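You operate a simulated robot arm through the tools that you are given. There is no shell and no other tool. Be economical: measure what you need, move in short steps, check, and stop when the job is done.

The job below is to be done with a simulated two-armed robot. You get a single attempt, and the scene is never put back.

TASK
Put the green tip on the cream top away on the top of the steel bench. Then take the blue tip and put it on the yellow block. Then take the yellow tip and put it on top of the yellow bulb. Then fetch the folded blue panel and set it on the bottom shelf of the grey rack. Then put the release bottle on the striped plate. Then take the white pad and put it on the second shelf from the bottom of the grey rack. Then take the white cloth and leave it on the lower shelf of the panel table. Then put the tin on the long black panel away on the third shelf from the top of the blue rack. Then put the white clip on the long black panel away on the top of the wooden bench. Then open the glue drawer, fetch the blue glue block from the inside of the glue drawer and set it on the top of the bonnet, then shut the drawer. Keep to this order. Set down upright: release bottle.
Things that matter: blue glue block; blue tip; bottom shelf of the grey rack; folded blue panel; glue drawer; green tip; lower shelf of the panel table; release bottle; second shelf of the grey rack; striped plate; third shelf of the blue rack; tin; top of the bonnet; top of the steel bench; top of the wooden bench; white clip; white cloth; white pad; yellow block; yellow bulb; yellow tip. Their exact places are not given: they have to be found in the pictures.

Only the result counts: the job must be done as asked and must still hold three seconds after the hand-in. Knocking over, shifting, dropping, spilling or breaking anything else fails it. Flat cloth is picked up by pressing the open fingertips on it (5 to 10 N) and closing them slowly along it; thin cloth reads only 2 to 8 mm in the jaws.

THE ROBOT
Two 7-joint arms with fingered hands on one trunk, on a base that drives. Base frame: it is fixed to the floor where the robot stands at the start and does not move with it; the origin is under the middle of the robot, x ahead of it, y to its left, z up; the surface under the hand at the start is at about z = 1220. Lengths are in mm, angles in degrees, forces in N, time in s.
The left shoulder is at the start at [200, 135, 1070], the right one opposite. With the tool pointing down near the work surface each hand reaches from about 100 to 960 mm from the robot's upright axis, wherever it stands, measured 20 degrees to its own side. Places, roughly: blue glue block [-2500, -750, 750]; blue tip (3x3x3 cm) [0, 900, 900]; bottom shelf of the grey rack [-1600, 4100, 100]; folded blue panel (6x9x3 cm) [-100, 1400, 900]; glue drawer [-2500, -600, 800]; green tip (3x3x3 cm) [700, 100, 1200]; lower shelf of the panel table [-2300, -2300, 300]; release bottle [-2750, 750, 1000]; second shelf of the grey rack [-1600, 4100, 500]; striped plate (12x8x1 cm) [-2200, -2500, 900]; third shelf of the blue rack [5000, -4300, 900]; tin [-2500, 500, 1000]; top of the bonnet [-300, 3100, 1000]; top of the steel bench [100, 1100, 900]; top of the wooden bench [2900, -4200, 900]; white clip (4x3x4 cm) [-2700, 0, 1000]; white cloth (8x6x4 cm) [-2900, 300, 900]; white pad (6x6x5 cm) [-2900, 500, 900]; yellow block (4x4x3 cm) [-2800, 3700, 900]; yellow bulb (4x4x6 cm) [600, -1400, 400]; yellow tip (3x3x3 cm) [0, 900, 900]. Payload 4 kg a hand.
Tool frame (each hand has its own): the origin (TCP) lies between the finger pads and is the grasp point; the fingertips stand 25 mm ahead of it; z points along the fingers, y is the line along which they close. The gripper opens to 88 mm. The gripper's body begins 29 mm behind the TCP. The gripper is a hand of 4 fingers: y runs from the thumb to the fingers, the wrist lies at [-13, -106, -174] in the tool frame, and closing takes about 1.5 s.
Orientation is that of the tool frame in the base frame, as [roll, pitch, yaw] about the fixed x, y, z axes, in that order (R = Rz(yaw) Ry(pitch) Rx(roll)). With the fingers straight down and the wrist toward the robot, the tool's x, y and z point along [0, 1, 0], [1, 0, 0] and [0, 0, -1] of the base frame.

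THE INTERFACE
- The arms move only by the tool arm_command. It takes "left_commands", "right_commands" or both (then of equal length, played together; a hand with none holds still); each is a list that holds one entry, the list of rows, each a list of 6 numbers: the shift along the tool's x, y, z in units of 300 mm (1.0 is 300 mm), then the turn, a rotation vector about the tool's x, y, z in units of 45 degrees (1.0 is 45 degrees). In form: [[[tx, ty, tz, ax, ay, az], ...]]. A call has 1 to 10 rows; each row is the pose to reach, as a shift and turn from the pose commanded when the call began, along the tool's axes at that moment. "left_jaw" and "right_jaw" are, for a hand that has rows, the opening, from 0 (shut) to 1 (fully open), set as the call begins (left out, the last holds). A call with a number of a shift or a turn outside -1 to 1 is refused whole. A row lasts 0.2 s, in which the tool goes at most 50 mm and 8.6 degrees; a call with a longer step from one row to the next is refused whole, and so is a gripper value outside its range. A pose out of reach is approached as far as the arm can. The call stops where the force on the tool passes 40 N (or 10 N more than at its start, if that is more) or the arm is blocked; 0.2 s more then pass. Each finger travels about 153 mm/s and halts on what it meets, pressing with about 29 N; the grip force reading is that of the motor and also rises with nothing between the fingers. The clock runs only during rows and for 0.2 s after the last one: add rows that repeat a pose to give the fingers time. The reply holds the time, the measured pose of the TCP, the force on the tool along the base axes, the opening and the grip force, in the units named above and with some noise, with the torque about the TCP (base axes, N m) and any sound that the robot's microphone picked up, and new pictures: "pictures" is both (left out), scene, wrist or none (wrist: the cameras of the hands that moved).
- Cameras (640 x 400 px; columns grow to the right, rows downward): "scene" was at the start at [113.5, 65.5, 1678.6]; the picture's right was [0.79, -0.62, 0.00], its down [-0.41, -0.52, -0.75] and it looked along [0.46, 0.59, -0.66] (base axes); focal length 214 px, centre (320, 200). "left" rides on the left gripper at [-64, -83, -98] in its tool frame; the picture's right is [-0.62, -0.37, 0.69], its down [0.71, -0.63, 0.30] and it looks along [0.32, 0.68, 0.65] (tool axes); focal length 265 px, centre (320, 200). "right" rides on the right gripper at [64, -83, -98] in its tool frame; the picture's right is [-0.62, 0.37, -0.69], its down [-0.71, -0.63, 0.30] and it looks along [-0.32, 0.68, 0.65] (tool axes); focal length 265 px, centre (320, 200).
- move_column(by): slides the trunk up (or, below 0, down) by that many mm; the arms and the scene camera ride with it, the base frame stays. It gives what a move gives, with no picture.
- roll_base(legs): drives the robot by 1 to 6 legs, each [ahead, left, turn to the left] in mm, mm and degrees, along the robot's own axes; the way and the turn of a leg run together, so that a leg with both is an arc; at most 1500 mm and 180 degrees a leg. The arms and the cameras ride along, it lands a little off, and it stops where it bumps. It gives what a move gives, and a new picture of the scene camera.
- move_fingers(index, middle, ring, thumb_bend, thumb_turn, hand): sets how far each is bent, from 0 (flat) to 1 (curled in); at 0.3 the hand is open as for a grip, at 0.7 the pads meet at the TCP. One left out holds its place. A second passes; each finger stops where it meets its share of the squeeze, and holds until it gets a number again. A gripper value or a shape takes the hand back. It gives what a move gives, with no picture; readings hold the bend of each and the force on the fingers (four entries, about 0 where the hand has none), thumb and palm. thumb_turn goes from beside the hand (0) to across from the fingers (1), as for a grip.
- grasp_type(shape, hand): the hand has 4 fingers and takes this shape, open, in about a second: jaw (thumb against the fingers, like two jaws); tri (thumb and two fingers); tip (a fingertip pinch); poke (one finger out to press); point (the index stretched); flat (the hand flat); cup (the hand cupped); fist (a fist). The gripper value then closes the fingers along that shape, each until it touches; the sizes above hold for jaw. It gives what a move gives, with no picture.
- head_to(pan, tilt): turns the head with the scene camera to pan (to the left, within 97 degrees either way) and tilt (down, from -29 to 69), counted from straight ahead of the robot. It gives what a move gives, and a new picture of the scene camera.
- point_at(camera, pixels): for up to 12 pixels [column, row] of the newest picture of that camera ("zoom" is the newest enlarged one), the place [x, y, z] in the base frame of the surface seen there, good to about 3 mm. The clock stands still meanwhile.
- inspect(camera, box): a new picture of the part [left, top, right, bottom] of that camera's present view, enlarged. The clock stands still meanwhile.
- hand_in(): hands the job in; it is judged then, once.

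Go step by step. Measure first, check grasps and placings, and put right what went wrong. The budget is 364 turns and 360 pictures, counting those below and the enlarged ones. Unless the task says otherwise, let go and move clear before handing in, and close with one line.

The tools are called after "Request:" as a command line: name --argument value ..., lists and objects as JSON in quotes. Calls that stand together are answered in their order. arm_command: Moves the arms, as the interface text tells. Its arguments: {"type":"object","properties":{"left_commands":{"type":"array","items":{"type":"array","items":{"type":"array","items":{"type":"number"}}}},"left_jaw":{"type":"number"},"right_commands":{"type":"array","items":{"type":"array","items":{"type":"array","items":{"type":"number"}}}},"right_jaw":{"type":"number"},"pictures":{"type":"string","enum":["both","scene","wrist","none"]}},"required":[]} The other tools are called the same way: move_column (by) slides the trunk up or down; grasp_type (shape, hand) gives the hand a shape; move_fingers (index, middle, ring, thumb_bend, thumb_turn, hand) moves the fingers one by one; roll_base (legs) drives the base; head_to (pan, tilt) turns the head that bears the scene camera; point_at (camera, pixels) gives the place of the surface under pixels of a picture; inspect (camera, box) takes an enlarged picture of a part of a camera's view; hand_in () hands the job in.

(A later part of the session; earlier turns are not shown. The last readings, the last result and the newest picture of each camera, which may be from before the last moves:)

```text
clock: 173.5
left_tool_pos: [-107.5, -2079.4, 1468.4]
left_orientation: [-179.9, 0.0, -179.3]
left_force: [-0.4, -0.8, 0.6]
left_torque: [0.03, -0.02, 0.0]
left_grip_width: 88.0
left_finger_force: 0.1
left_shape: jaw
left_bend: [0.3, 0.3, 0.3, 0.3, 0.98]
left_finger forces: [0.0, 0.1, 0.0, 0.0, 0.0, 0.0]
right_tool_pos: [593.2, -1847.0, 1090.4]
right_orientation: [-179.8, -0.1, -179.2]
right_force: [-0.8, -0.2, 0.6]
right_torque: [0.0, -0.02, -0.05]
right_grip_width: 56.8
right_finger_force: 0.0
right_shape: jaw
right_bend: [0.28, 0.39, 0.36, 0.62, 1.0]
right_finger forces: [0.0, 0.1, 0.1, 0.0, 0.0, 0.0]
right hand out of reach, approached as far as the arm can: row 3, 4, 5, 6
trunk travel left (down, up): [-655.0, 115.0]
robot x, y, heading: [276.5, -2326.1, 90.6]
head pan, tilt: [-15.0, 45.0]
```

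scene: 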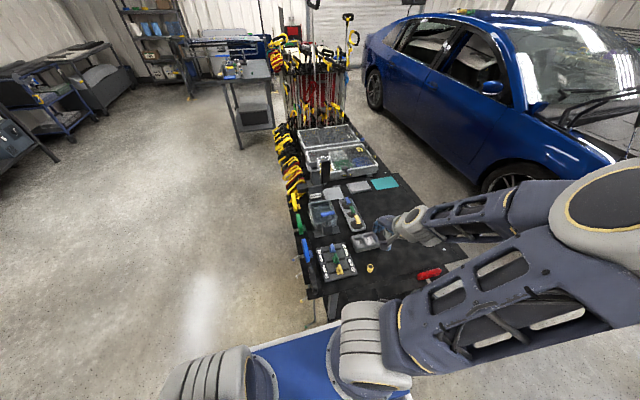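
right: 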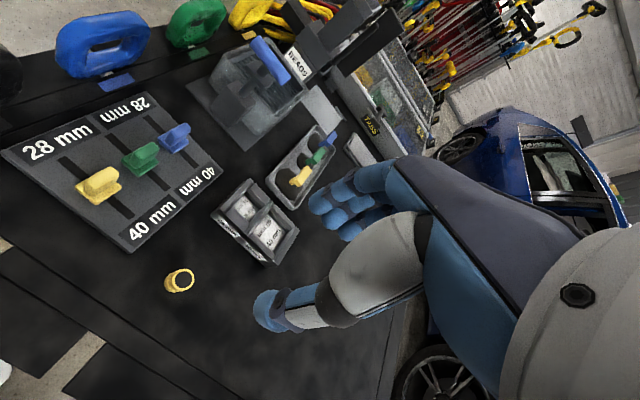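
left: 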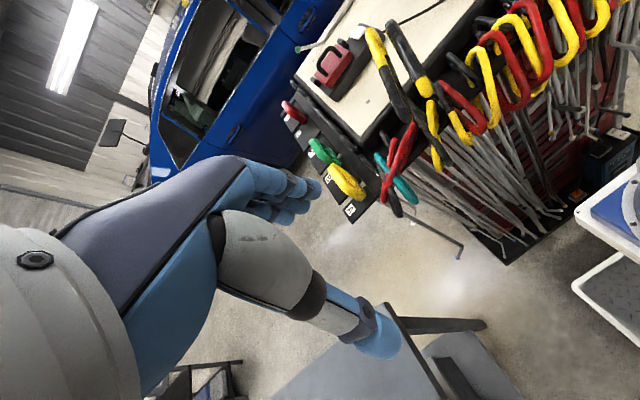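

The tip stands at (590,−1850), wrist px (178,281). I reposition the base slightly back/right, then turn the hand to a near-horizontal pose for a side grasp.

Request:
roll_base --legs '[[-120, 0, 0], [0, -120, 0]]'

Request:
arm_command --right_commands '[[[0, 0, 0, -0.075, -0.075, -0.118], [0, 0, 0, -0.15, -0.15, -0.236], [0, 0, 0, -0.225, -0.225, -0.354], [0, 0, 0, -0.3, -0.3, -0.472], [0, 0, 0, -0.374, -0.374, -0.588]]]' --pictures "none"

Request:
arm_command --right_commands '[[[0, 0, 0, -0.075, -0.075, -0.118], [0, 0, 0, -0.15, -0.15, -0.236], [0, 0, 0, -0.225, -0.225, -0.354], [0, 0, 0, -0.3, -0.3, -0.472], [0, 0, 0, -0.374, -0.374, -0.588]]]' --pictures "none"

Request:
arm_command --right_commands '[[[0, 0, 0, -0.075, -0.075, -0.118], [0, 0, 0, -0.15, -0.15, -0.236], [0, 0, 0, -0.225, -0.225, -0.354], [0, 0, 0, -0.3, -0.3, -0.472], [0, 0, 0, -0.374, -0.374, -0.588], [0, 0, 0, -0.374, -0.374, -0.588]]]' --pictures "both"

```text
clock: 175.6
left_tool_pos: [14.6, -2198.3, 1469.4]
left_orientation: [-179.9, 0.0, -179.3]
left_force: [-0.7, 1.1, 0.2]
left_torque: [-0.01, 0.02, -0.01]
left_grip_width: 87.9
left_finger_force: 0.1
left_shape: jaw
left_bend: [0.3, 0.3, 0.3, 0.3, 0.98]
left_finger forces: [0.1, 0.0, 0.0, 0.1, 0.0, 0.0]
right_tool_pos: [716.0, -1967.6, 1091.1]
right_orientation: [180.0, -0.2, -179.4]
right_force: [-0.9, 1.1, 0.2]
right_torque: [-0.03, -0.01, -0.04]
right_grip_width: 56.7
right_finger_force: 0.1
right_shape: jaw
right_bend: [0.28, 0.39, 0.36, 0.62, 1.0]
right_finger forces: [0.0, 0.1, 0.0, 0.1, 0.1, 0.0]
trunk travel left (down, up): [-655.0, 115.0]
robot x, y, heading: [399.5, -2444.5, 90.7]
head pan, tilt: [-15.0, 45.0]
```

scene: 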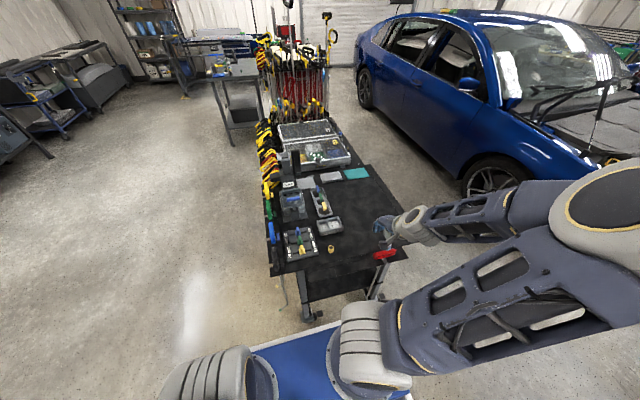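

```text
clock: 176.8
left_tool_pos: [13.9, -2198.4, 1469.2]
left_orientation: [-179.8, 0.1, -179.5]
left_force: [-0.4, 0.2, -0.2]
left_torque: [-0.02, -0.03, -0.02]
left_grip_width: 87.8
left_finger_force: 0.0
left_shape: jaw
left_bend: [0.3, 0.3, 0.3, 0.3, 0.98]
left_finger forces: [0.0, 0.0, 0.0, 0.0, 0.0, 0.0]
right_tool_pos: [731.5, -1955.9, 1093.6]
right_orientation: [167.3, 19.8, -154.5]
right_force: [0.2, 0.1, 0.4]
right_torque: [-0.01, 0.0, 0.0]
right_grip_width: 57.2
right_finger_force: 0.1
right_shape: jaw
right_bend: [0.28, 0.39, 0.36, 0.62, 1.0]
right_finger forces: [0.0, 0.1, 0.0, 0.0, 0.0, 0.0]
right hand out of reach, approached as far as the arm can: row 1, 2, 3, 4, 5
trunk travel left (down, up): [-655.0, 115.0]
robot x, y, heading: [403.6, -2444.7, 90.8]
head pan, tilt: [-15.0, 45.0]
```

```text
clock: 177.9
left_tool_pos: [14.0, -2199.1, 1469.1]
left_orientation: [-179.9, 0.1, -179.3]
left_force: [0.3, 0.1, -0.4]
left_torque: [0.02, -0.01, -0.02]
left_grip_width: 87.7
left_finger_force: 0.0
left_shape: jaw
left_bend: [0.3, 0.3, 0.3, 0.3, 0.98]
left_finger forces: [0.1, 0.0, 0.0, 0.0, 0.0, 0.1]
right_tool_pos: [730.8, -1957.5, 1092.6]
right_orientation: [163.4, 43.3, -129.8]
right_force: [0.2, 0.8, -1.1]
right_torque: [0.01, -0.02, -0.01]
right_grip_width: 57.2
right_finger_force: 0.1
right_shape: jaw
right_bend: [0.28, 0.39, 0.36, 0.62, 1.0]
right_finger forces: [0.0, 0.1, 0.0, 0.0, 0.0, 0.1]
trunk travel left (down, up): [-655.0, 115.0]
robot x, y, heading: [400.8, -2443.0, 90.7]
head pan, tilt: [-15.0, 45.0]
```

```text
clock: 179.3
left_tool_pos: [14.7, -2198.8, 1468.6]
left_orientation: [-180.0, 0.1, -179.4]
left_force: [0.6, -0.4, -0.3]
left_torque: [0.03, -0.01, -0.04]
left_grip_width: 87.6
left_finger_force: 0.1
left_shape: jaw
left_bend: [0.3, 0.3, 0.3, 0.3, 0.98]
left_finger forces: [0.0, 0.1, 0.1, 0.0, 0.1, 0.1]
right_tool_pos: [731.1, -1957.5, 1091.9]
right_orientation: [-179.9, 64.8, -89.2]
right_force: [0.0, -0.4, -0.5]
right_torque: [0.02, 0.01, 0.02]
right_grip_width: 56.6
right_finger_force: 0.1
right_shape: jaw
right_bend: [0.28, 0.39, 0.36, 0.62, 1.0]
right_finger forces: [0.0, 0.1, 0.0, 0.0, 0.0, 0.0]
trunk travel left (down, up): [-655.0, 115.0]
robot x, y, heading: [400.0, -2449.4, 90.8]
head pan, tilt: [-15.0, 45.0]
```

scene: 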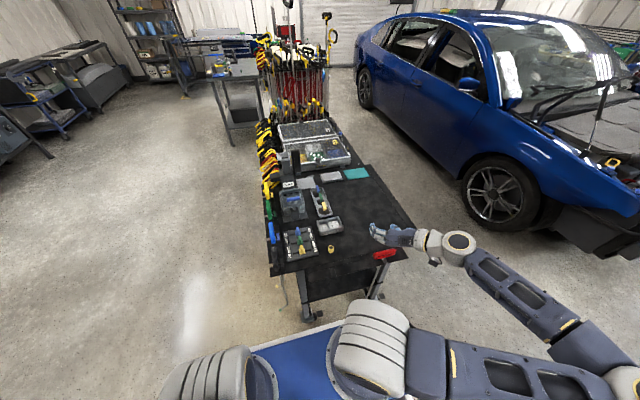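
right: 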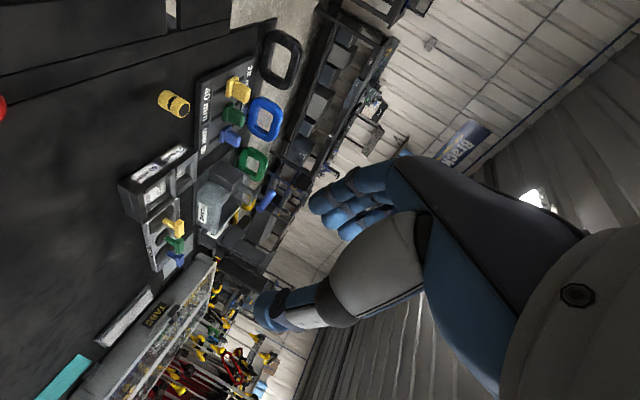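

The side pose works (tool z ≈ +y, 25° down). I flatten to 10° and move to a staging point behind the tip.

Request:
arm_command --right_commands '[[[0.08, 0.094, 0.037, 0, -0.067, 0], [0.16, 0.188, 0.075, 0, -0.133, 0], [0.24, 0.282, 0.112, 0, -0.2, 0], [0.32, 0.376, 0.15, 0, -0.267, 0], [0.398, 0.47, 0.187, 0, -0.333, 0], [0.398, 0.47, 0.187, 0, -0.333, 0]]]' --right_jaw 0.75 --pictures "both"

```text
clock: 180.8
left_tool_pos: [14.4, -2198.5, 1468.8]
left_orientation: [-180.0, 0.0, -179.5]
left_force: [-0.1, -0.4, 0.0]
left_torque: [0.05, -0.01, 0.0]
left_grip_width: 87.8
left_finger_force: 0.1
left_shape: jaw
left_bend: [0.3, 0.3, 0.3, 0.3, 0.98]
left_finger forces: [0.0, 0.0, 0.0, 0.1, 0.1, 0.1]
right_tool_pos: [643.1, -1925.3, 1072.3]
right_orientation: [-166.2, 73.5, -76.9]
right_force: [-0.4, 0.0, -0.3]
right_torque: [0.0, 0.0, 0.01]
right_grip_width: 65.7
right_finger_force: 0.0
right_shape: jaw
right_bend: [0.27, 0.36, 0.33, 0.54, 0.99]
right_finger forces: [0.0, 0.0, 0.1, 0.0, 0.1, 0.0]
right hand out of reach, approached as far as the arm can: row 2, 3, 4, 5, 6
trunk travel left (down, up): [-655.0, 115.0]
robot x, y, heading: [403.2, -2452.3, 90.6]
head pan, tilt: [-15.0, 45.0]
```

scene: 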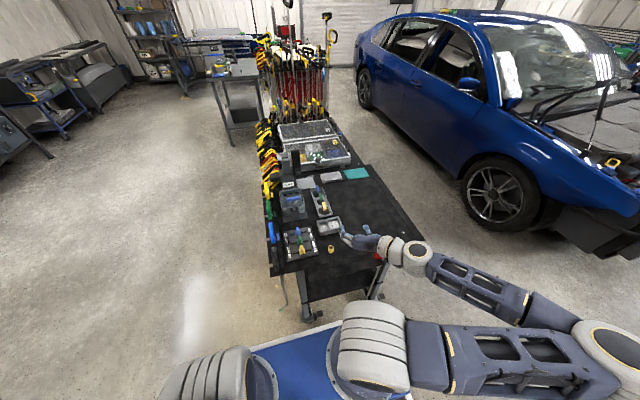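
right: 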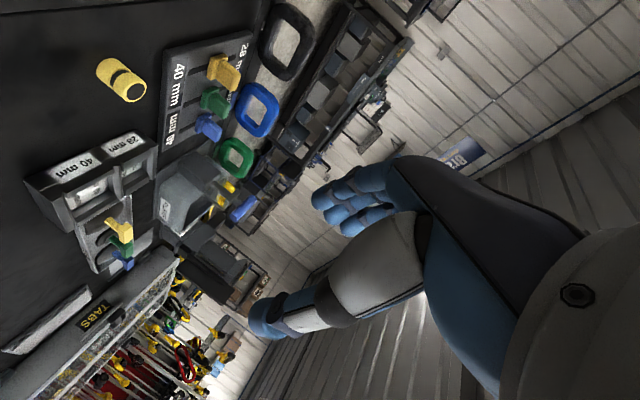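

The arm ran out of reach partway; lowering the trunk should help. I drop it 120 mm (hand to ≈952).

Request:
move_column --by -110

```text
clock: 182.2
left_tool_pos: [14.5, -2198.9, 1358.2]
left_orientation: [-179.8, 0.1, -179.4]
left_force: [0.0, 0.3, -0.6]
left_torque: [-0.02, 0.01, 0.0]
left_grip_width: 87.8
left_finger_force: 0.2
left_shape: jaw
left_bend: [0.3, 0.3, 0.3, 0.3, 0.98]
left_finger forces: [0.1, 0.0, 0.1, 0.1, 0.0, 0.1]
right_tool_pos: [643.6, -1925.2, 961.2]
right_orientation: [-166.1, 73.6, -76.8]
right_force: [0.4, 0.0, 0.0]
right_torque: [0.0, -0.06, -0.03]
right_grip_width: 65.5
right_finger_force: 0.2
right_shape: jaw
right_bend: [0.27, 0.36, 0.33, 0.54, 0.99]
right_finger forces: [0.1, 0.0, 0.0, 0.0, 0.1, 0.0]
trunk travel left (down, up): [-545.0, 225.0]
robot x, y, heading: [399.5, -2445.8, 90.8]
head pan, tilt: [-15.0, 45.0]
```

I correct the pose with small rotation and shift toward (590,−1960,945).

Request:
arm_command --right_commands '[[[0.03, 0.09, -0.05, -0.011, -0.066, 0.042], [0.072, 0.18, -0.101, -0.022, -0.133, 0.084], [0.072, 0.18, -0.101, -0.022, -0.133, 0.084]]]' --pictures "wrist"

```text
clock: 183.0
left_tool_pos: [15.0, -2198.1, 1357.4]
left_orientation: [-179.8, -0.1, -179.4]
left_force: [-0.9, 0.0, 0.0]
left_torque: [0.02, -0.02, 0.02]
left_grip_width: 87.8
left_finger_force: 0.1
left_shape: jaw
left_bend: [0.3, 0.3, 0.3, 0.3, 0.98]
left_finger forces: [0.0, 0.1, 0.0, 0.1, 0.0, 0.1]
right_tool_pos: [645.0, -1918.5, 995.1]
right_orientation: [-170.9, 76.4, -81.5]
right_force: [-0.7, -0.2, -0.2]
right_torque: [0.01, 0.01, -0.01]
right_grip_width: 65.9
right_finger_force: 0.0
right_shape: jaw
right_bend: [0.27, 0.36, 0.33, 0.54, 0.99]
right_finger forces: [0.0, 0.0, 0.1, 0.0, 0.0, 0.1]
right hand out of reach, approached as far as the arm can: row 1, 2, 3
trunk travel left (down, up): [-545.0, 225.0]
robot x, y, heading: [404.6, -2450.1, 90.6]
head pan, tilt: [-15.0, 45.0]
```

right: 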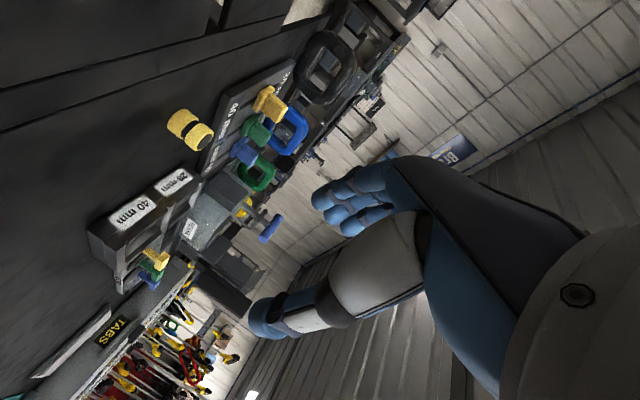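

The arm's limit is toward its left, so I keep this good pose (13° down) and use base and trunk instead: trunk −60, base left 55 and ahead 60.

Request:
move_column --by -60

Request:
roll_base --legs '[[0, 55, 0], [62, 0, 0]]'

Request:
inspect --camera "right" --box '[100, 60, 420, 260]'

```text
clock: 184.0
left_tool_pos: [15.7, -2198.5, 1299.4]
left_orientation: [-180.0, 0.0, -179.5]
left_force: [-0.2, 0.0, -0.4]
left_torque: [0.01, 0.02, 0.0]
left_grip_width: 87.7
left_finger_force: 0.1
left_shape: jaw
left_bend: [0.3, 0.3, 0.3, 0.3, 0.98]
left_finger forces: [0.1, 0.0, 0.1, 0.0, 0.0, 0.0]
right_tool_pos: [643.4, -1918.7, 935.0]
right_orientation: [-170.8, 76.3, -81.4]
right_force: [-0.5, -0.2, 0.0]
right_torque: [0.01, -0.01, 0.01]
right_grip_width: 65.9
right_finger_force: 0.0
right_shape: jaw
right_bend: [0.27, 0.36, 0.33, 0.54, 0.99]
right_finger forces: [0.0, 0.0, 0.0, 0.1, 0.0, 0.0]
trunk travel left (down, up): [-485.0, 285.0]
robot x, y, heading: [405.3, -2450.2, 90.8]
head pan, tilt: [-15.0, 45.0]
```

```text
clock: 185.5
left_tool_pos: [-41.5, -2137.2, 1299.2]
left_orientation: [-179.9, -0.1, -179.5]
left_force: [0.4, 0.0, 0.4]
left_torque: [0.03, 0.0, 0.01]
left_grip_width: 87.9
left_finger_force: 0.0
left_shape: jaw
left_bend: [0.3, 0.3, 0.3, 0.3, 0.98]
left_finger forces: [0.1, 0.0, 0.0, 0.1, 0.0, 0.0]
right_tool_pos: [588.4, -1856.7, 936.2]
right_orientation: [-170.9, 76.3, -81.4]
right_force: [0.5, -1.0, -0.6]
right_torque: [0.02, 0.01, -0.01]
right_grip_width: 65.9
right_finger_force: 0.1
right_shape: jaw
right_bend: [0.27, 0.36, 0.33, 0.54, 0.99]
right_finger forces: [0.1, 0.1, 0.0, 0.0, 0.0, 0.1]
trunk travel left (down, up): [-485.0, 285.0]
robot x, y, heading: [347.9, -2388.1, 90.6]
head pan, tilt: [-15.0, 45.0]
```

scene: 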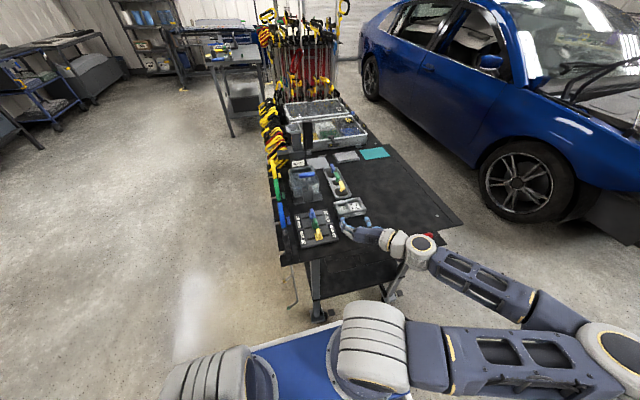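

```text
2.00 times, centred on (260, 160) of right
```

zoom: 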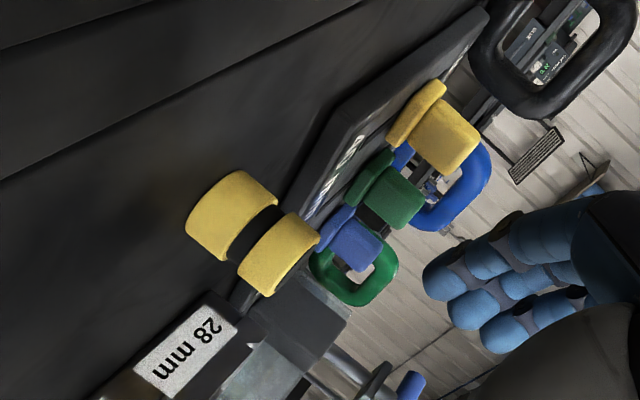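

I measure the tip's location from this view.

Request:
point_at --camera "zoom" --pixels '[[235, 210], [275, 255], [305, 240], [200, 200], [265, 285], [250, 190], [190, 235], [285, 180], [330, 215]]'

```text
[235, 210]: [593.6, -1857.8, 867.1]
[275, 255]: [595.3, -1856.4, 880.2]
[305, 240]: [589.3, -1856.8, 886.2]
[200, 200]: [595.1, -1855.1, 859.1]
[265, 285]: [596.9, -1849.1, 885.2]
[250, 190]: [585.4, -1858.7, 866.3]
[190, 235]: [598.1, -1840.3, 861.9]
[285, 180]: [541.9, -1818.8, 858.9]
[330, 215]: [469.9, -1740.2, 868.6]
```

Tip center ≈(588,−1848). I lower the trunk 46 mm so the fingers straddle it.

Request:
move_column --by -46

Request:
inspect --camera "right" --box '[160, 100, 416, 260]'

```text
clock: 186.4
left_tool_pos: [-41.0, -2136.6, 1252.3]
left_orientation: [-179.9, 0.1, -179.5]
left_force: [-0.6, 0.2, 0.9]
left_torque: [-0.02, -0.01, 0.03]
left_grip_width: 87.5
left_finger_force: 0.0
left_shape: jaw
left_bend: [0.3, 0.3, 0.3, 0.3, 0.98]
left_finger forces: [0.0, 0.0, 0.0, 0.1, 0.1, 0.0]
right_tool_pos: [589.1, -1855.8, 889.8]
right_orientation: [-170.9, 76.3, -81.4]
right_force: [-0.2, 0.6, 0.4]
right_torque: [0.05, 0.02, 0.01]
right_grip_width: 65.7
right_finger_force: 0.1
right_shape: jaw
right_bend: [0.27, 0.36, 0.33, 0.54, 0.99]
right_finger forces: [0.0, 0.0, 0.0, 0.1, 0.1, 0.0]
trunk travel left (down, up): [-439.0, 331.0]
robot x, y, heading: [348.7, -2385.3, 90.6]
head pan, tilt: [-15.0, 45.0]
```

```text
2.50 times, centred on (288, 180) of right
```

zoom: 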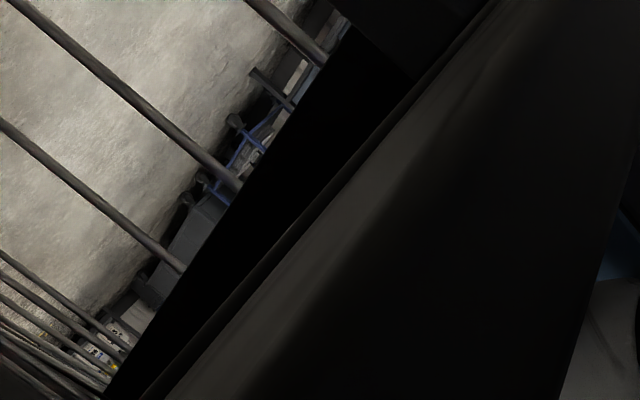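

The camera dropped just past the table edge, forces are zero. The tip is ~8 mm ahead of the TCP, still between the pads, so I close now.

Request:
arm_command --right_commands '[[[0, 0, 0, 0, 0, 0], [0, 0, 0, 0, 0, 0], [0, 0, 0, 0, 0, 0], [0, 0, 0, 0, 0, 0], [0, 0, 0, 0, 0, 0], [0, 0, 0, 0, 0, 0], [0, 0, 0, 0, 0, 0]]]' --right_jaw 0 --pictures "scene"

Request:
inspect --camera "scene" --box '[300, 190, 460, 290]'

```text
clock: 188.0
left_tool_pos: [-40.9, -2135.6, 1252.6]
left_orientation: [-179.8, 0.0, -179.5]
left_force: [-0.2, 0.8, 0.1]
left_torque: [0.0, -0.01, 0.02]
left_grip_width: 87.7
left_finger_force: 0.1
left_shape: jaw
left_bend: [0.3, 0.3, 0.3, 0.3, 0.98]
left_finger forces: [0.0, 0.1, 0.1, 0.0, 0.0, 0.0]
right_tool_pos: [588.1, -1857.1, 889.7]
right_orientation: [-170.3, 76.2, -80.9]
right_force: [-0.9, 0.1, 0.4]
right_torque: [-0.01, 0.02, 0.01]
right_grip_width: 1.9
right_finger_force: 28.6
right_shape: jaw
right_bend: [0.73, 0.7, 0.7, 0.79, 1.0]
right_finger forces: [0.0, 0.0, 0.1, 0.1, 0.0, 0.0]
trunk travel left (down, up): [-439.0, 331.0]
robot x, y, heading: [347.7, -2385.5, 90.5]
head pan, tilt: [-15.0, 45.0]
```

scene: 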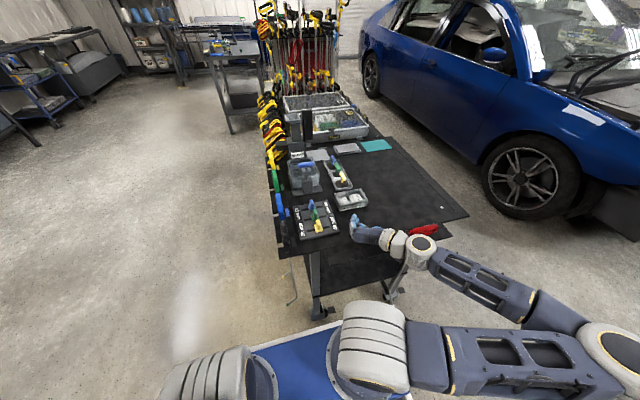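

```text
4.00 times, centred on (380, 240) of scene
```

zoom: 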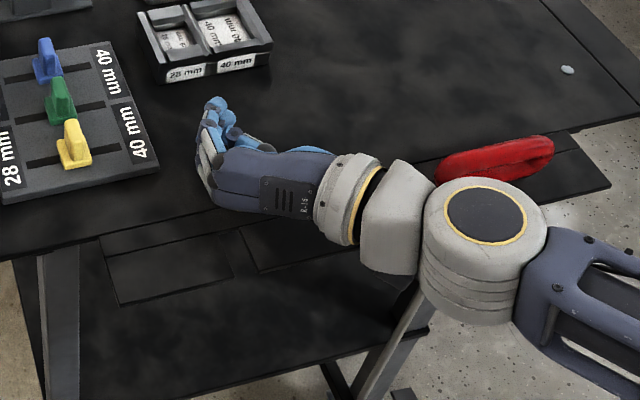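

The grip closed on nothing (1.9 mm). I open, raise the trunk and see where the tip is.

Request:
arm_command --right_commands '[[[0, 0, 0, 0, 0, 0], [0, 0, 0, 0, 0, 0], [0, 0, 0, 0, 0, 0], [0, 0, 0, 0, 0, 0], [0, 0, 0, 0, 0, 0]]]' --right_jaw 0.75 --pictures "none"

Request:
move_column --by 100

Request:
inspect --camera "right" --box '[60, 60, 380, 260]'

Request:
inspect --camera "scene" --box '[300, 190, 460, 290]'

```text
clock: 189.2
left_tool_pos: [-40.8, -2136.0, 1252.8]
left_orientation: [-179.9, 0.0, -179.5]
left_force: [0.6, -0.2, -0.6]
left_torque: [0.0, 0.01, 0.0]
left_grip_width: 87.4
left_finger_force: 0.0
left_shape: jaw
left_bend: [0.3, 0.3, 0.3, 0.3, 0.98]
left_finger forces: [0.0, 0.1, 0.0, 0.1, 0.1, 0.0]
right_tool_pos: [587.9, -1858.2, 889.2]
right_orientation: [-170.8, 76.3, -81.4]
right_force: [-0.9, -0.2, 0.3]
right_torque: [-0.03, 0.0, 0.03]
right_grip_width: 66.1
right_finger_force: 0.0
right_shape: jaw
right_bend: [0.27, 0.36, 0.33, 0.54, 0.99]
right_finger forces: [0.0, 0.1, 0.0, 0.0, 0.0, 0.1]
trunk travel left (down, up): [-439.0, 331.0]
robot x, y, heading: [346.6, -2385.0, 90.5]
head pan, tilt: [-15.0, 45.0]
```

```text
clock: 190.5
left_tool_pos: [-39.0, -2135.9, 1353.2]
left_orientation: [-179.9, -0.1, -179.5]
left_force: [0.6, 0.4, -1.2]
left_torque: [0.01, -0.05, 0.01]
left_grip_width: 87.6
left_finger_force: 0.1
left_shape: jaw
left_bend: [0.3, 0.3, 0.3, 0.3, 0.98]
left_finger forces: [0.0, 0.0, 0.0, 0.0, 0.0, 0.1]
right_tool_pos: [588.0, -1856.7, 989.0]
right_orientation: [-170.2, 76.3, -80.8]
right_force: [0.3, -0.2, -0.5]
right_torque: [-0.03, 0.02, 0.01]
right_grip_width: 65.6
right_finger_force: 0.1
right_shape: jaw
right_bend: [0.27, 0.36, 0.33, 0.54, 0.99]
right_finger forces: [0.1, 0.0, 0.0, 0.0, 0.1, 0.1]
trunk travel left (down, up): [-539.0, 231.0]
robot x, y, heading: [346.0, -2387.6, 90.8]
head pan, tilt: [-15.0, 45.0]
```

```text
2.00 times, centred on (220, 160) of right
```

zoom: 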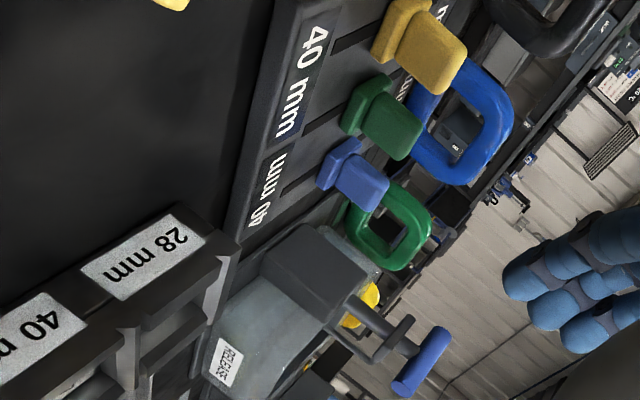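

```text
4.00 times, centred on (380, 240) of scene
```

zoom: 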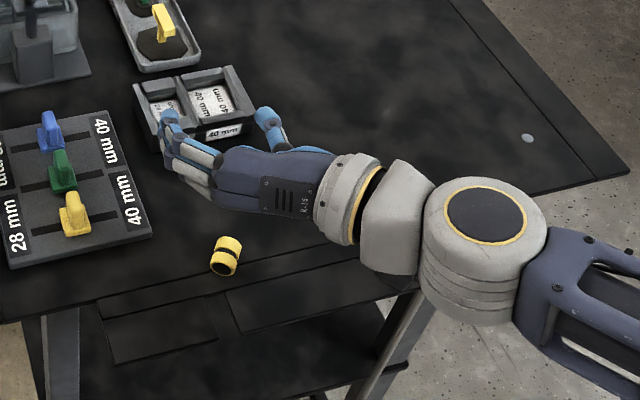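

The tip still stands at zoom (226,256). Measure it again.

Request:
point_at --camera "zoom" --pixels '[[228, 241], [226, 256], [222, 270], [232, 238], [215, 264], [238, 262], [250, 275]]'

Request:
inspect --camera "scene" --box '[340, 244, 372, 264]'

```text
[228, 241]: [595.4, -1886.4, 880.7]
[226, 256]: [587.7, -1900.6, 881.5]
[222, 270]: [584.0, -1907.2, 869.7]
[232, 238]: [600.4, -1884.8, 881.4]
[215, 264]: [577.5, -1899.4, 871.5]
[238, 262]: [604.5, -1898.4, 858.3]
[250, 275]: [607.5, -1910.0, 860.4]
```

```text
16.00 times, centred on (356, 254) of scene
```

zoom: 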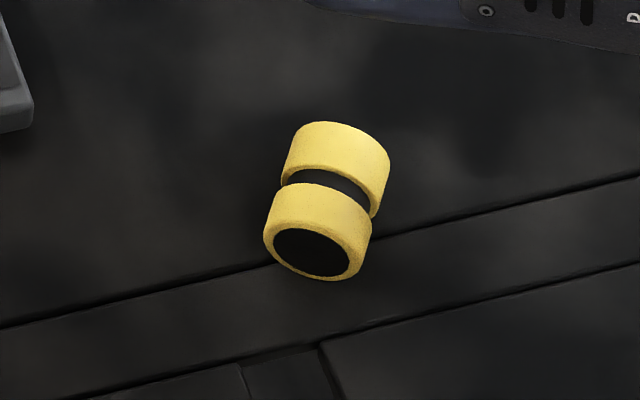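

The tip was nudged over and lies at about (590,−1895). I measure its axis accurately, then will grasp it from above with its axis along tool x.

Request:
point_at --camera "zoom" --pixels '[[311, 252], [300, 240], [340, 128], [335, 150], [320, 200], [275, 215], [365, 235], [295, 140], [385, 175], [262, 262], [330, 290]]'

```text
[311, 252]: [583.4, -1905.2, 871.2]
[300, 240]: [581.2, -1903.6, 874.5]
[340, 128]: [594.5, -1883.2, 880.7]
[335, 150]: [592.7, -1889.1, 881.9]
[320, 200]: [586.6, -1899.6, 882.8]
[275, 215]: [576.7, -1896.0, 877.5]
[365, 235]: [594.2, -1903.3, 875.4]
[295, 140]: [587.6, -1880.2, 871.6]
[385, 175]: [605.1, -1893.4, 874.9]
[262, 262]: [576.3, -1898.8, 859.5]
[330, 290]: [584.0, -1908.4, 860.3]
```

Tip axis ≈(0.44,0.90), center ≈(590.5,−1893), z 871. I rotate the hand to point straight down with tool x along the tip.

Request:
arm_command --right_commands '[[[0, 0, 0, 0.034, 0.168, 0.051], [0, 0, 0, 0.067, 0.337, 0.103], [0, 0, 0, 0.101, 0.505, 0.154], [0, 0, 0, 0.134, 0.674, 0.206], [0, 0, 0, 0.168, 0.842, 0.257]]]' --pictures "none"

Request:
arm_command --right_commands '[[[0, 0, 0, 0.034, 0.168, 0.051], [0, 0, 0, 0.067, 0.337, 0.103], [0, 0, 0, 0.101, 0.505, 0.154], [0, 0, 0, 0.134, 0.674, 0.206], [0, 0, 0, 0.168, 0.842, 0.257], [0, 0, 0, 0.168, 0.842, 0.257]]]' --pictures "both"

```text
clock: 191.7
left_tool_pos: [-40.4, -2136.8, 1353.7]
left_orientation: [-179.8, 0.0, -179.5]
left_force: [-0.5, -0.9, -0.3]
left_torque: [0.0, -0.03, 0.01]
left_grip_width: 87.7
left_finger_force: 0.0
left_shape: jaw
left_bend: [0.3, 0.3, 0.3, 0.3, 0.98]
left_finger forces: [0.1, 0.1, 0.0, 0.0, 0.0, 0.0]
right_tool_pos: [588.2, -1856.7, 989.5]
right_orientation: [175.7, 38.1, -105.4]
right_force: [0.4, 0.7, 0.7]
right_torque: [-0.01, -0.01, 0.02]
right_grip_width: 65.6
right_finger_force: 0.0
right_shape: jaw
right_bend: [0.27, 0.36, 0.33, 0.54, 0.99]
right_finger forces: [0.0, 0.0, 0.1, 0.0, 0.1, 0.0]
trunk travel left (down, up): [-539.0, 231.0]
robot x, y, heading: [347.5, -2390.0, 90.7]
head pan, tilt: [-15.0, 45.0]
```

```text
clock: 193.1
left_tool_pos: [-41.3, -2136.0, 1352.7]
left_orientation: [-179.8, 0.0, -179.5]
left_force: [0.3, -0.3, -0.2]
left_torque: [-0.02, -0.01, -0.04]
left_grip_width: 87.4
left_finger_force: 0.1
left_shape: jaw
left_bend: [0.3, 0.3, 0.3, 0.3, 0.98]
left_finger forces: [0.0, 0.1, 0.1, 0.1, 0.0, 0.0]
right_tool_pos: [588.7, -1856.3, 989.5]
right_orientation: [180.0, -0.2, -115.8]
right_force: [-0.1, 0.0, -0.4]
right_torque: [0.01, -0.03, -0.02]
right_grip_width: 65.7
right_finger_force: 0.0
right_shape: jaw
right_bend: [0.27, 0.36, 0.33, 0.54, 0.99]
right_finger forces: [0.0, 0.0, 0.0, 0.0, 0.0, 0.0]
trunk travel left (down, up): [-539.0, 231.0]
robot x, y, heading: [349.1, -2383.9, 90.7]
head pan, tilt: [-15.0, 45.0]
```

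scene: 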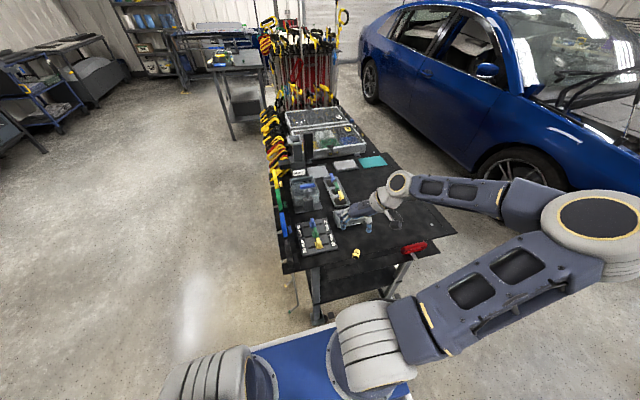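
right: 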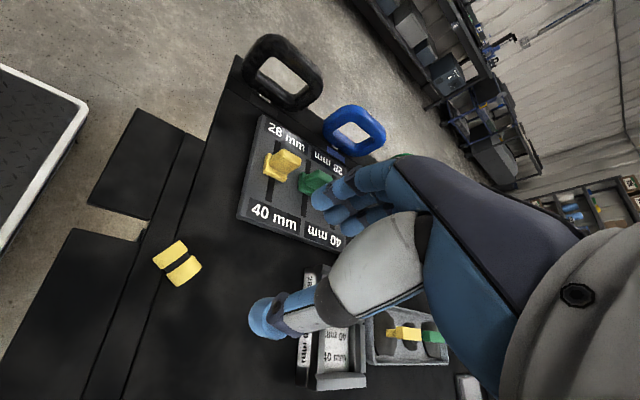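

The hand now points down. I zoom on the lying tip for precise center and axis.

Request:
inspect --camera "right" --box '[130, 230, 226, 290]'

Request:
point_at --camera "zoom" --pixels '[[240, 160], [380, 270], [270, 195], [345, 240], [180, 200], [280, 100], [330, 350], [450, 230], [305, 220]]'

```text
6.67 times, centred on (178, 260) of right
```

zoom: 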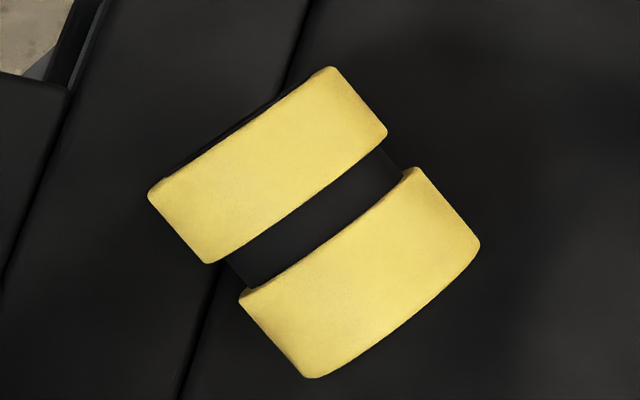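

```text
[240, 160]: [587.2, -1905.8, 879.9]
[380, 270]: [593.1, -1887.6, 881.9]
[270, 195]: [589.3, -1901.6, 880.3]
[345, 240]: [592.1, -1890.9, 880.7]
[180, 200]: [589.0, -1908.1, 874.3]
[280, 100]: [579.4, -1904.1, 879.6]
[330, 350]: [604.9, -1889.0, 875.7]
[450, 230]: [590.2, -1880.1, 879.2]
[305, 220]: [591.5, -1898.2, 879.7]
```

Center ≈(591,−1896). I descend with the TCP offset 8 mm along the axis and close.

Request:
arm_command --right_commands '[[[0.09, -0.065, 0.05, 0, 0, 0], [0.09, -0.065, 0.18, 0, 0, 0], [0.09, -0.065, 0.28, 0, 0, 0], [0.09, -0.065, 0.333, 0, 0, 0], [0.09, -0.065, 0.333, 0, 0, 0]]]' --right_jaw 0.7 --pictures "wrist"

```text
clock: 194.3
left_tool_pos: [-40.2, -2136.1, 1352.0]
left_orientation: [-179.9, 0.1, -179.6]
left_force: [-0.3, -0.1, -0.4]
left_torque: [-0.02, 0.0, 0.03]
left_grip_width: 87.6
left_finger_force: 0.1
left_shape: jaw
left_bend: [0.3, 0.3, 0.3, 0.3, 0.98]
left_finger forces: [0.1, 0.0, 0.0, 0.0, 0.0, 0.0]
right_tool_pos: [595.3, -1890.1, 889.3]
right_orientation: [179.9, -0.2, -115.8]
right_force: [0.2, 0.0, -0.1]
right_torque: [0.01, 0.01, -0.04]
right_grip_width: 61.8
right_finger_force: 0.1
right_shape: jaw
right_bend: [0.27, 0.37, 0.34, 0.58, 0.99]
right_finger forces: [0.1, 0.0, 0.0, 0.1, 0.0, 0.0]
trunk travel left (down, up): [-539.0, 231.0]
robot x, y, heading: [348.3, -2385.0, 90.5]
head pan, tilt: [-15.0, 45.0]
```

right: 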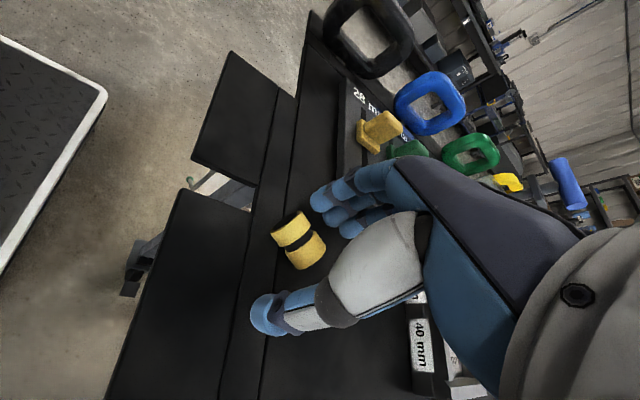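

Request:
arm_command --right_commands '[[[0, 0, 0, 0, 0, 0], [0, 0, 0, 0, 0, 0], [0, 0, 0, 0, 0, 0], [0, 0, 0, 0, 0, 0], [0, 0, 0, 0, 0, 0], [0, 0, 0, 0, 0, 0], [0, 0, 0, 0, 0, 0]]]' --right_jaw 0 --pictures "wrist"

Request:
inspect --camera "right" --box '[220, 160, 412, 280]'

```text
clock: 195.9
left_tool_pos: [-40.2, -2136.0, 1353.2]
left_orientation: [-179.8, -0.1, -179.6]
left_force: [-0.2, -0.8, 0.6]
left_torque: [-0.01, -0.01, -0.04]
left_grip_width: 87.6
left_finger_force: 0.0
left_shape: jaw
left_bend: [0.3, 0.3, 0.3, 0.3, 0.98]
left_finger forces: [0.1, 0.0, 0.0, 0.0, 0.0, 0.0]
right_tool_pos: [593.8, -1889.2, 889.4]
right_orientation: [180.0, -0.3, -115.8]
right_force: [0.0, -0.4, 0.1]
right_torque: [-0.01, 0.0, -0.01]
right_grip_width: 16.1
right_finger_force: 28.8
right_shape: jaw
right_bend: [0.73, 0.6, 0.67, 0.75, 1.0]
right_finger forces: [18.8, 10.2, 0.0, 0.1, 25.3, 0.0]
trunk travel left (down, up): [-539.0, 231.0]
robot x, y, heading: [345.0, -2385.9, 90.6]
head pan, tilt: [-15.0, 45.0]
```

right: 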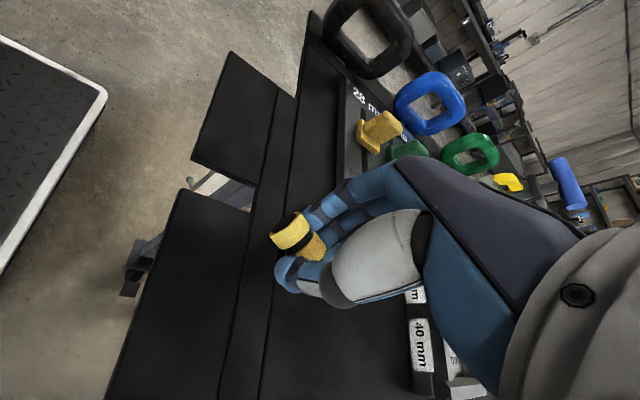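

```text
3.33 times, centred on (316, 220) of right
```

zoom: 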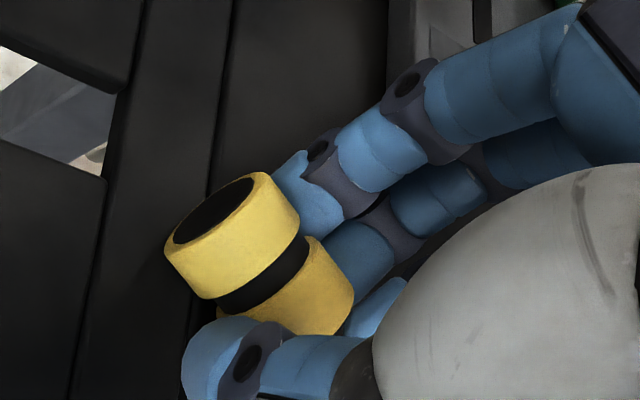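

Gripped (25 N), with one half protruding along +tool x, as wanted. Lift, then back off 250 and lower the trunk to view the bulb on the low shelf.

Request:
arm_command --right_commands '[[[0, 0, -0.1, 0, 0, 0], [0, 0, -0.25, 0, 0, 0], [0, 0, -0.4, 0, 0, 0], [0, 0, -0.5, 0, 0, 0]]]' --pictures "wrist"

Request:
roll_base --legs '[[-130, 0, 0]]'

Request:
head_to --pan 90 --tilt 55

```text
clock: 196.9
left_tool_pos: [-40.8, -2136.0, 1352.8]
left_orientation: [-179.9, 0.0, -179.5]
left_force: [-0.7, 0.4, 0.4]
left_torque: [0.01, -0.01, 0.0]
left_grip_width: 87.7
left_finger_force: 0.1
left_shape: jaw
left_bend: [0.3, 0.3, 0.3, 0.3, 0.98]
left_finger forces: [0.1, 0.0, 0.0, 0.0, 0.1, 0.0]
right_tool_pos: [594.7, -1889.7, 1038.0]
right_orientation: [179.9, -0.1, -115.8]
right_force: [0.2, -0.5, 0.1]
right_torque: [-0.01, -0.05, 0.01]
right_grip_width: 16.1
right_finger_force: 28.7
right_shape: jaw
right_bend: [0.73, 0.6, 0.67, 0.75, 1.0]
right_finger forces: [20.1, 10.3, 0.0, 0.0, 25.4, 0.0]
trunk travel left (down, up): [-539.0, 231.0]
robot x, y, heading: [345.6, -2386.4, 90.6]
head pan, tilt: [-15.0, 45.0]
```

right: 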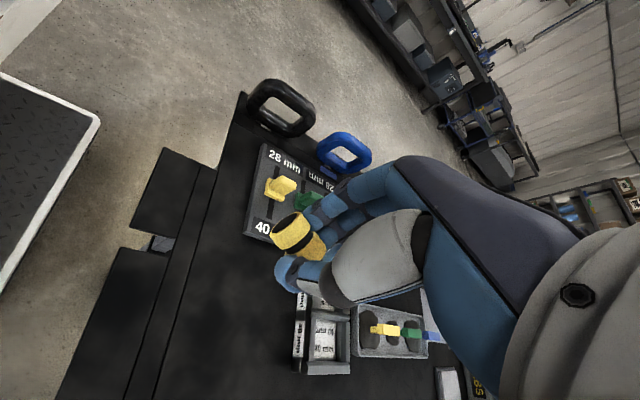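

```text
clock: 198.2
left_tool_pos: [-40.3, -2267.1, 1352.7]
left_orientation: [-179.9, 0.0, -179.4]
left_force: [0.7, 0.1, 0.1]
left_torque: [0.03, -0.01, 0.01]
left_grip_width: 87.9
left_finger_force: 0.0
left_shape: jaw
left_bend: [0.3, 0.3, 0.3, 0.3, 0.98]
left_finger forces: [0.0, 0.1, 0.1, 0.0, 0.0, 0.0]
right_tool_pos: [595.6, -2019.9, 1037.5]
right_orientation: [179.9, -0.3, -115.7]
right_force: [0.4, 0.6, -0.1]
right_torque: [0.03, 0.0, 0.01]
right_grip_width: 16.2
right_finger_force: 29.2
right_shape: jaw
right_bend: [0.73, 0.6, 0.67, 0.75, 1.0]
right_finger forces: [20.2, 10.3, 0.1, 0.1, 25.3, 0.0]
trunk travel left (down, up): [-539.0, 231.0]
robot x, y, heading: [348.4, -2518.7, 90.6]
head pan, tilt: [-15.0, 45.0]
```

scene: 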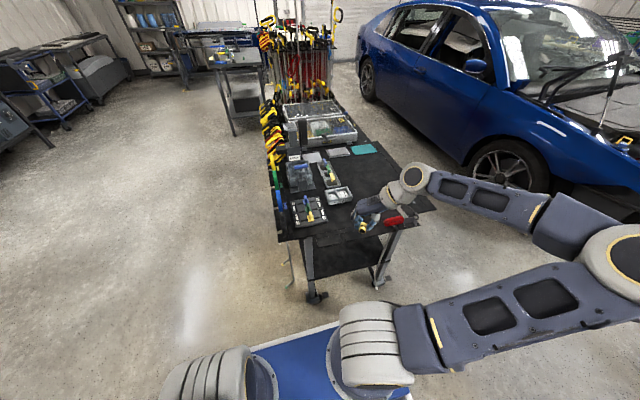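

```text
clock: 200.0
left_tool_pos: [-38.9, -2266.7, 1353.3]
left_orientation: [-180.0, 0.0, -179.4]
left_force: [-0.6, 0.1, 0.1]
left_torque: [0.06, 0.01, 0.0]
left_grip_width: 87.6
left_finger_force: 0.0
left_shape: jaw
left_bend: [0.3, 0.3, 0.3, 0.3, 0.98]
left_finger forces: [0.0, 0.0, 0.0, 0.1, 0.0, 0.1]
right_tool_pos: [594.5, -2019.6, 1038.0]
right_orientation: [179.9, -0.3, -115.7]
right_force: [0.6, -0.9, -0.8]
right_torque: [0.02, 0.02, -0.03]
right_grip_width: 16.1
right_finger_force: 28.9
right_shape: jaw
right_bend: [0.73, 0.6, 0.67, 0.75, 1.0]
right_finger forces: [20.3, 10.3, 0.1, 0.1, 25.4, 0.1]
trunk travel left (down, up): [-539.0, 231.0]
robot x, y, heading: [346.9, -2515.2, 90.9]
head pan, tilt: [90.0, 55.0]
```

scene: 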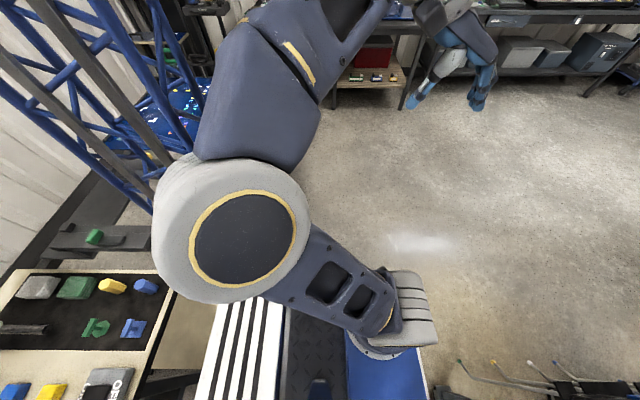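

The bench behind is close. I measure the gap between my striped rear deck and it.

Request:
point_at --camera "scene" --pixels '[[215, 340], [280, 340], [150, 355], [172, 300], [195, 370], [130, 340], [340, 280]]'

```text
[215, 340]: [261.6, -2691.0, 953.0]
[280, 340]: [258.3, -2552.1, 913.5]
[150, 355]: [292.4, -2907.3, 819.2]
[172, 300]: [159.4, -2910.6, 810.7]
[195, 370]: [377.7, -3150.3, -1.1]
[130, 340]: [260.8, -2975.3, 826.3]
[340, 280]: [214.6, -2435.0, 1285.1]
```

Clearance to the bench is about 200 mm. I lower the trunk and look at the low shelf.

Request:
move_column --by -440

Request:
head_to --pan -8 --tilt 25

```text
refused: -440 is not a number from -400 to 400
```

```text
clock: 201.8
left_tool_pos: [-39.9, -2266.5, 1352.6]
left_orientation: [-179.8, -0.1, -179.4]
left_force: [-0.2, -0.6, -0.2]
left_torque: [-0.03, -0.04, -0.01]
left_grip_width: 87.6
left_finger_force: 0.0
left_shape: jaw
left_bend: [0.3, 0.3, 0.3, 0.3, 0.98]
left_finger forces: [0.0, 0.0, 0.0, 0.1, 0.0, 0.1]
right_tool_pos: [594.8, -2018.3, 1038.3]
right_orientation: [179.9, -0.2, -115.7]
right_force: [-0.2, -0.2, -0.2]
right_torque: [0.02, 0.0, 0.0]
right_grip_width: 16.0
right_finger_force: 29.0
right_shape: jaw
right_bend: [0.73, 0.6, 0.67, 0.75, 1.0]
right_finger forces: [20.1, 10.4, 0.0, 0.0, 25.5, 0.0]
trunk travel left (down, up): [-539.0, 231.0]
robot x, y, heading: [348.8, -2518.9, 90.6]
head pan, tilt: [-8.0, 25.0]
```

scene: 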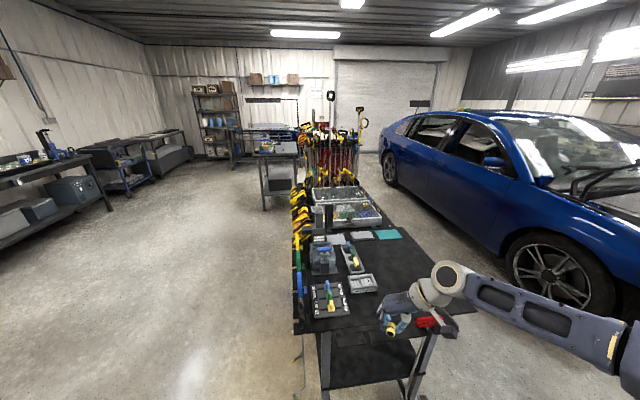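

I first rotate the hand to fully horizontal here (tip axis vertical), before lowering.

Request:
arm_command --right_commands '[[[0, 0, 0, -0.037, -0.164, -0.037], [0, 0, 0, -0.075, -0.327, -0.075], [0, 0, 0, -0.112, -0.491, -0.112], [0, 0, 0, -0.15, -0.655, -0.15], [0, 0, 0, -0.187, -0.818, -0.187], [0, 0, 0, -0.2245, -0.982, -0.2245]]]' --pictures "none"

Request:
arm_command --right_commands '[[[0, 0, 0, -0.037, -0.164, -0.037], [0, 0, 0, -0.075, -0.327, -0.075], [0, 0, 0, -0.112, -0.491, -0.112], [0, 0, 0, -0.15, -0.655, -0.15], [0, 0, 0, -0.187, -0.818, -0.187], [0, 0, 0, -0.2245, -0.982, -0.2245], [0, 0, 0, -0.2245, -0.982, -0.2245]]]' --pictures "both"

```text
clock: 203.2
left_tool_pos: [-39.0, -2266.7, 1353.4]
left_orientation: [-180.0, 0.0, -179.3]
left_force: [-0.6, -0.5, 0.7]
left_torque: [-0.01, 0.01, 0.02]
left_grip_width: 87.6
left_finger_force: 0.1
left_shape: jaw
left_bend: [0.3, 0.3, 0.3, 0.3, 0.98]
left_finger forces: [0.1, 0.0, 0.0, 0.0, 0.0, 0.0]
right_tool_pos: [594.4, -2019.9, 1037.7]
right_orientation: [172.3, 44.7, -108.3]
right_force: [-0.4, -0.2, -0.1]
right_torque: [-0.02, 0.01, 0.01]
right_grip_width: 16.1
right_finger_force: 29.2
right_shape: jaw
right_bend: [0.73, 0.59, 0.67, 0.75, 1.0]
right_finger forces: [21.7, 10.3, 0.0, 0.0, 25.4, 0.1]
trunk travel left (down, up): [-539.0, 231.0]
robot x, y, heading: [350.2, -2515.6, 90.5]
head pan, tilt: [-8.0, 25.0]
```

```text
clock: 204.8
left_tool_pos: [-40.3, -2267.1, 1354.1]
left_orientation: [-180.0, 0.0, -179.5]
left_force: [-0.1, 0.4, 0.8]
left_torque: [0.01, -0.01, -0.02]
left_grip_width: 88.0
left_finger_force: 0.1
left_shape: jaw
left_bend: [0.3, 0.3, 0.3, 0.3, 0.98]
left_finger forces: [0.0, 0.0, 0.0, 0.0, 0.0, 0.0]
right_tool_pos: [601.6, -2000.3, 1102.3]
right_orientation: [-155.4, 86.7, -65.5]
right_force: [0.3, 0.2, -0.3]
right_torque: [-0.01, 0.01, 0.03]
right_grip_width: 16.2
right_finger_force: 28.9
right_shape: jaw
right_bend: [0.73, 0.59, 0.67, 0.75, 1.0]
right_finger forces: [24.3, 10.4, 0.0, 0.1, 25.4, 0.0]
right hand out of reach, approached as far as the arm can: row 1, 2, 3, 4, 5, 6, 7
trunk travel left (down, up): [-539.0, 231.0]
robot x, y, heading: [344.7, -2516.8, 90.8]
head pan, tilt: [-8.0, 25.0]
```

scene: 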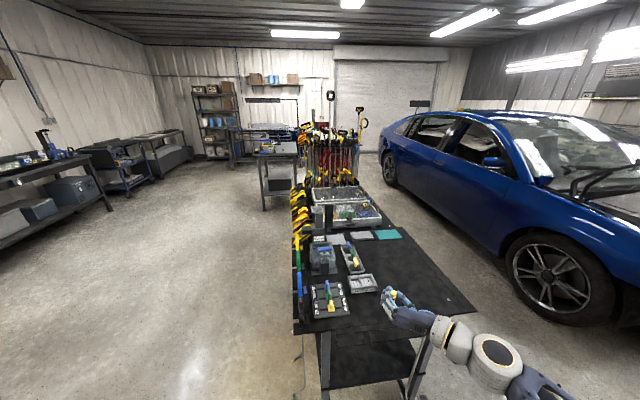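
right: 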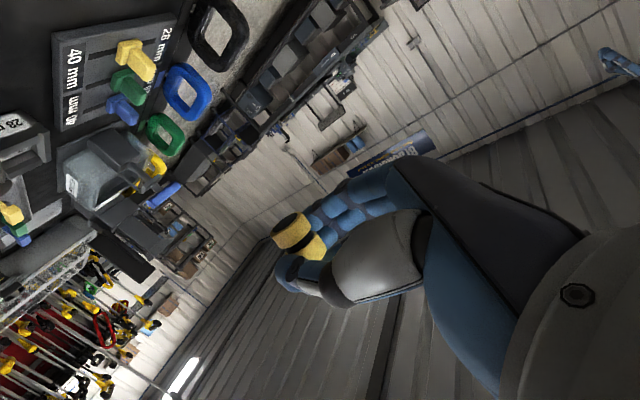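

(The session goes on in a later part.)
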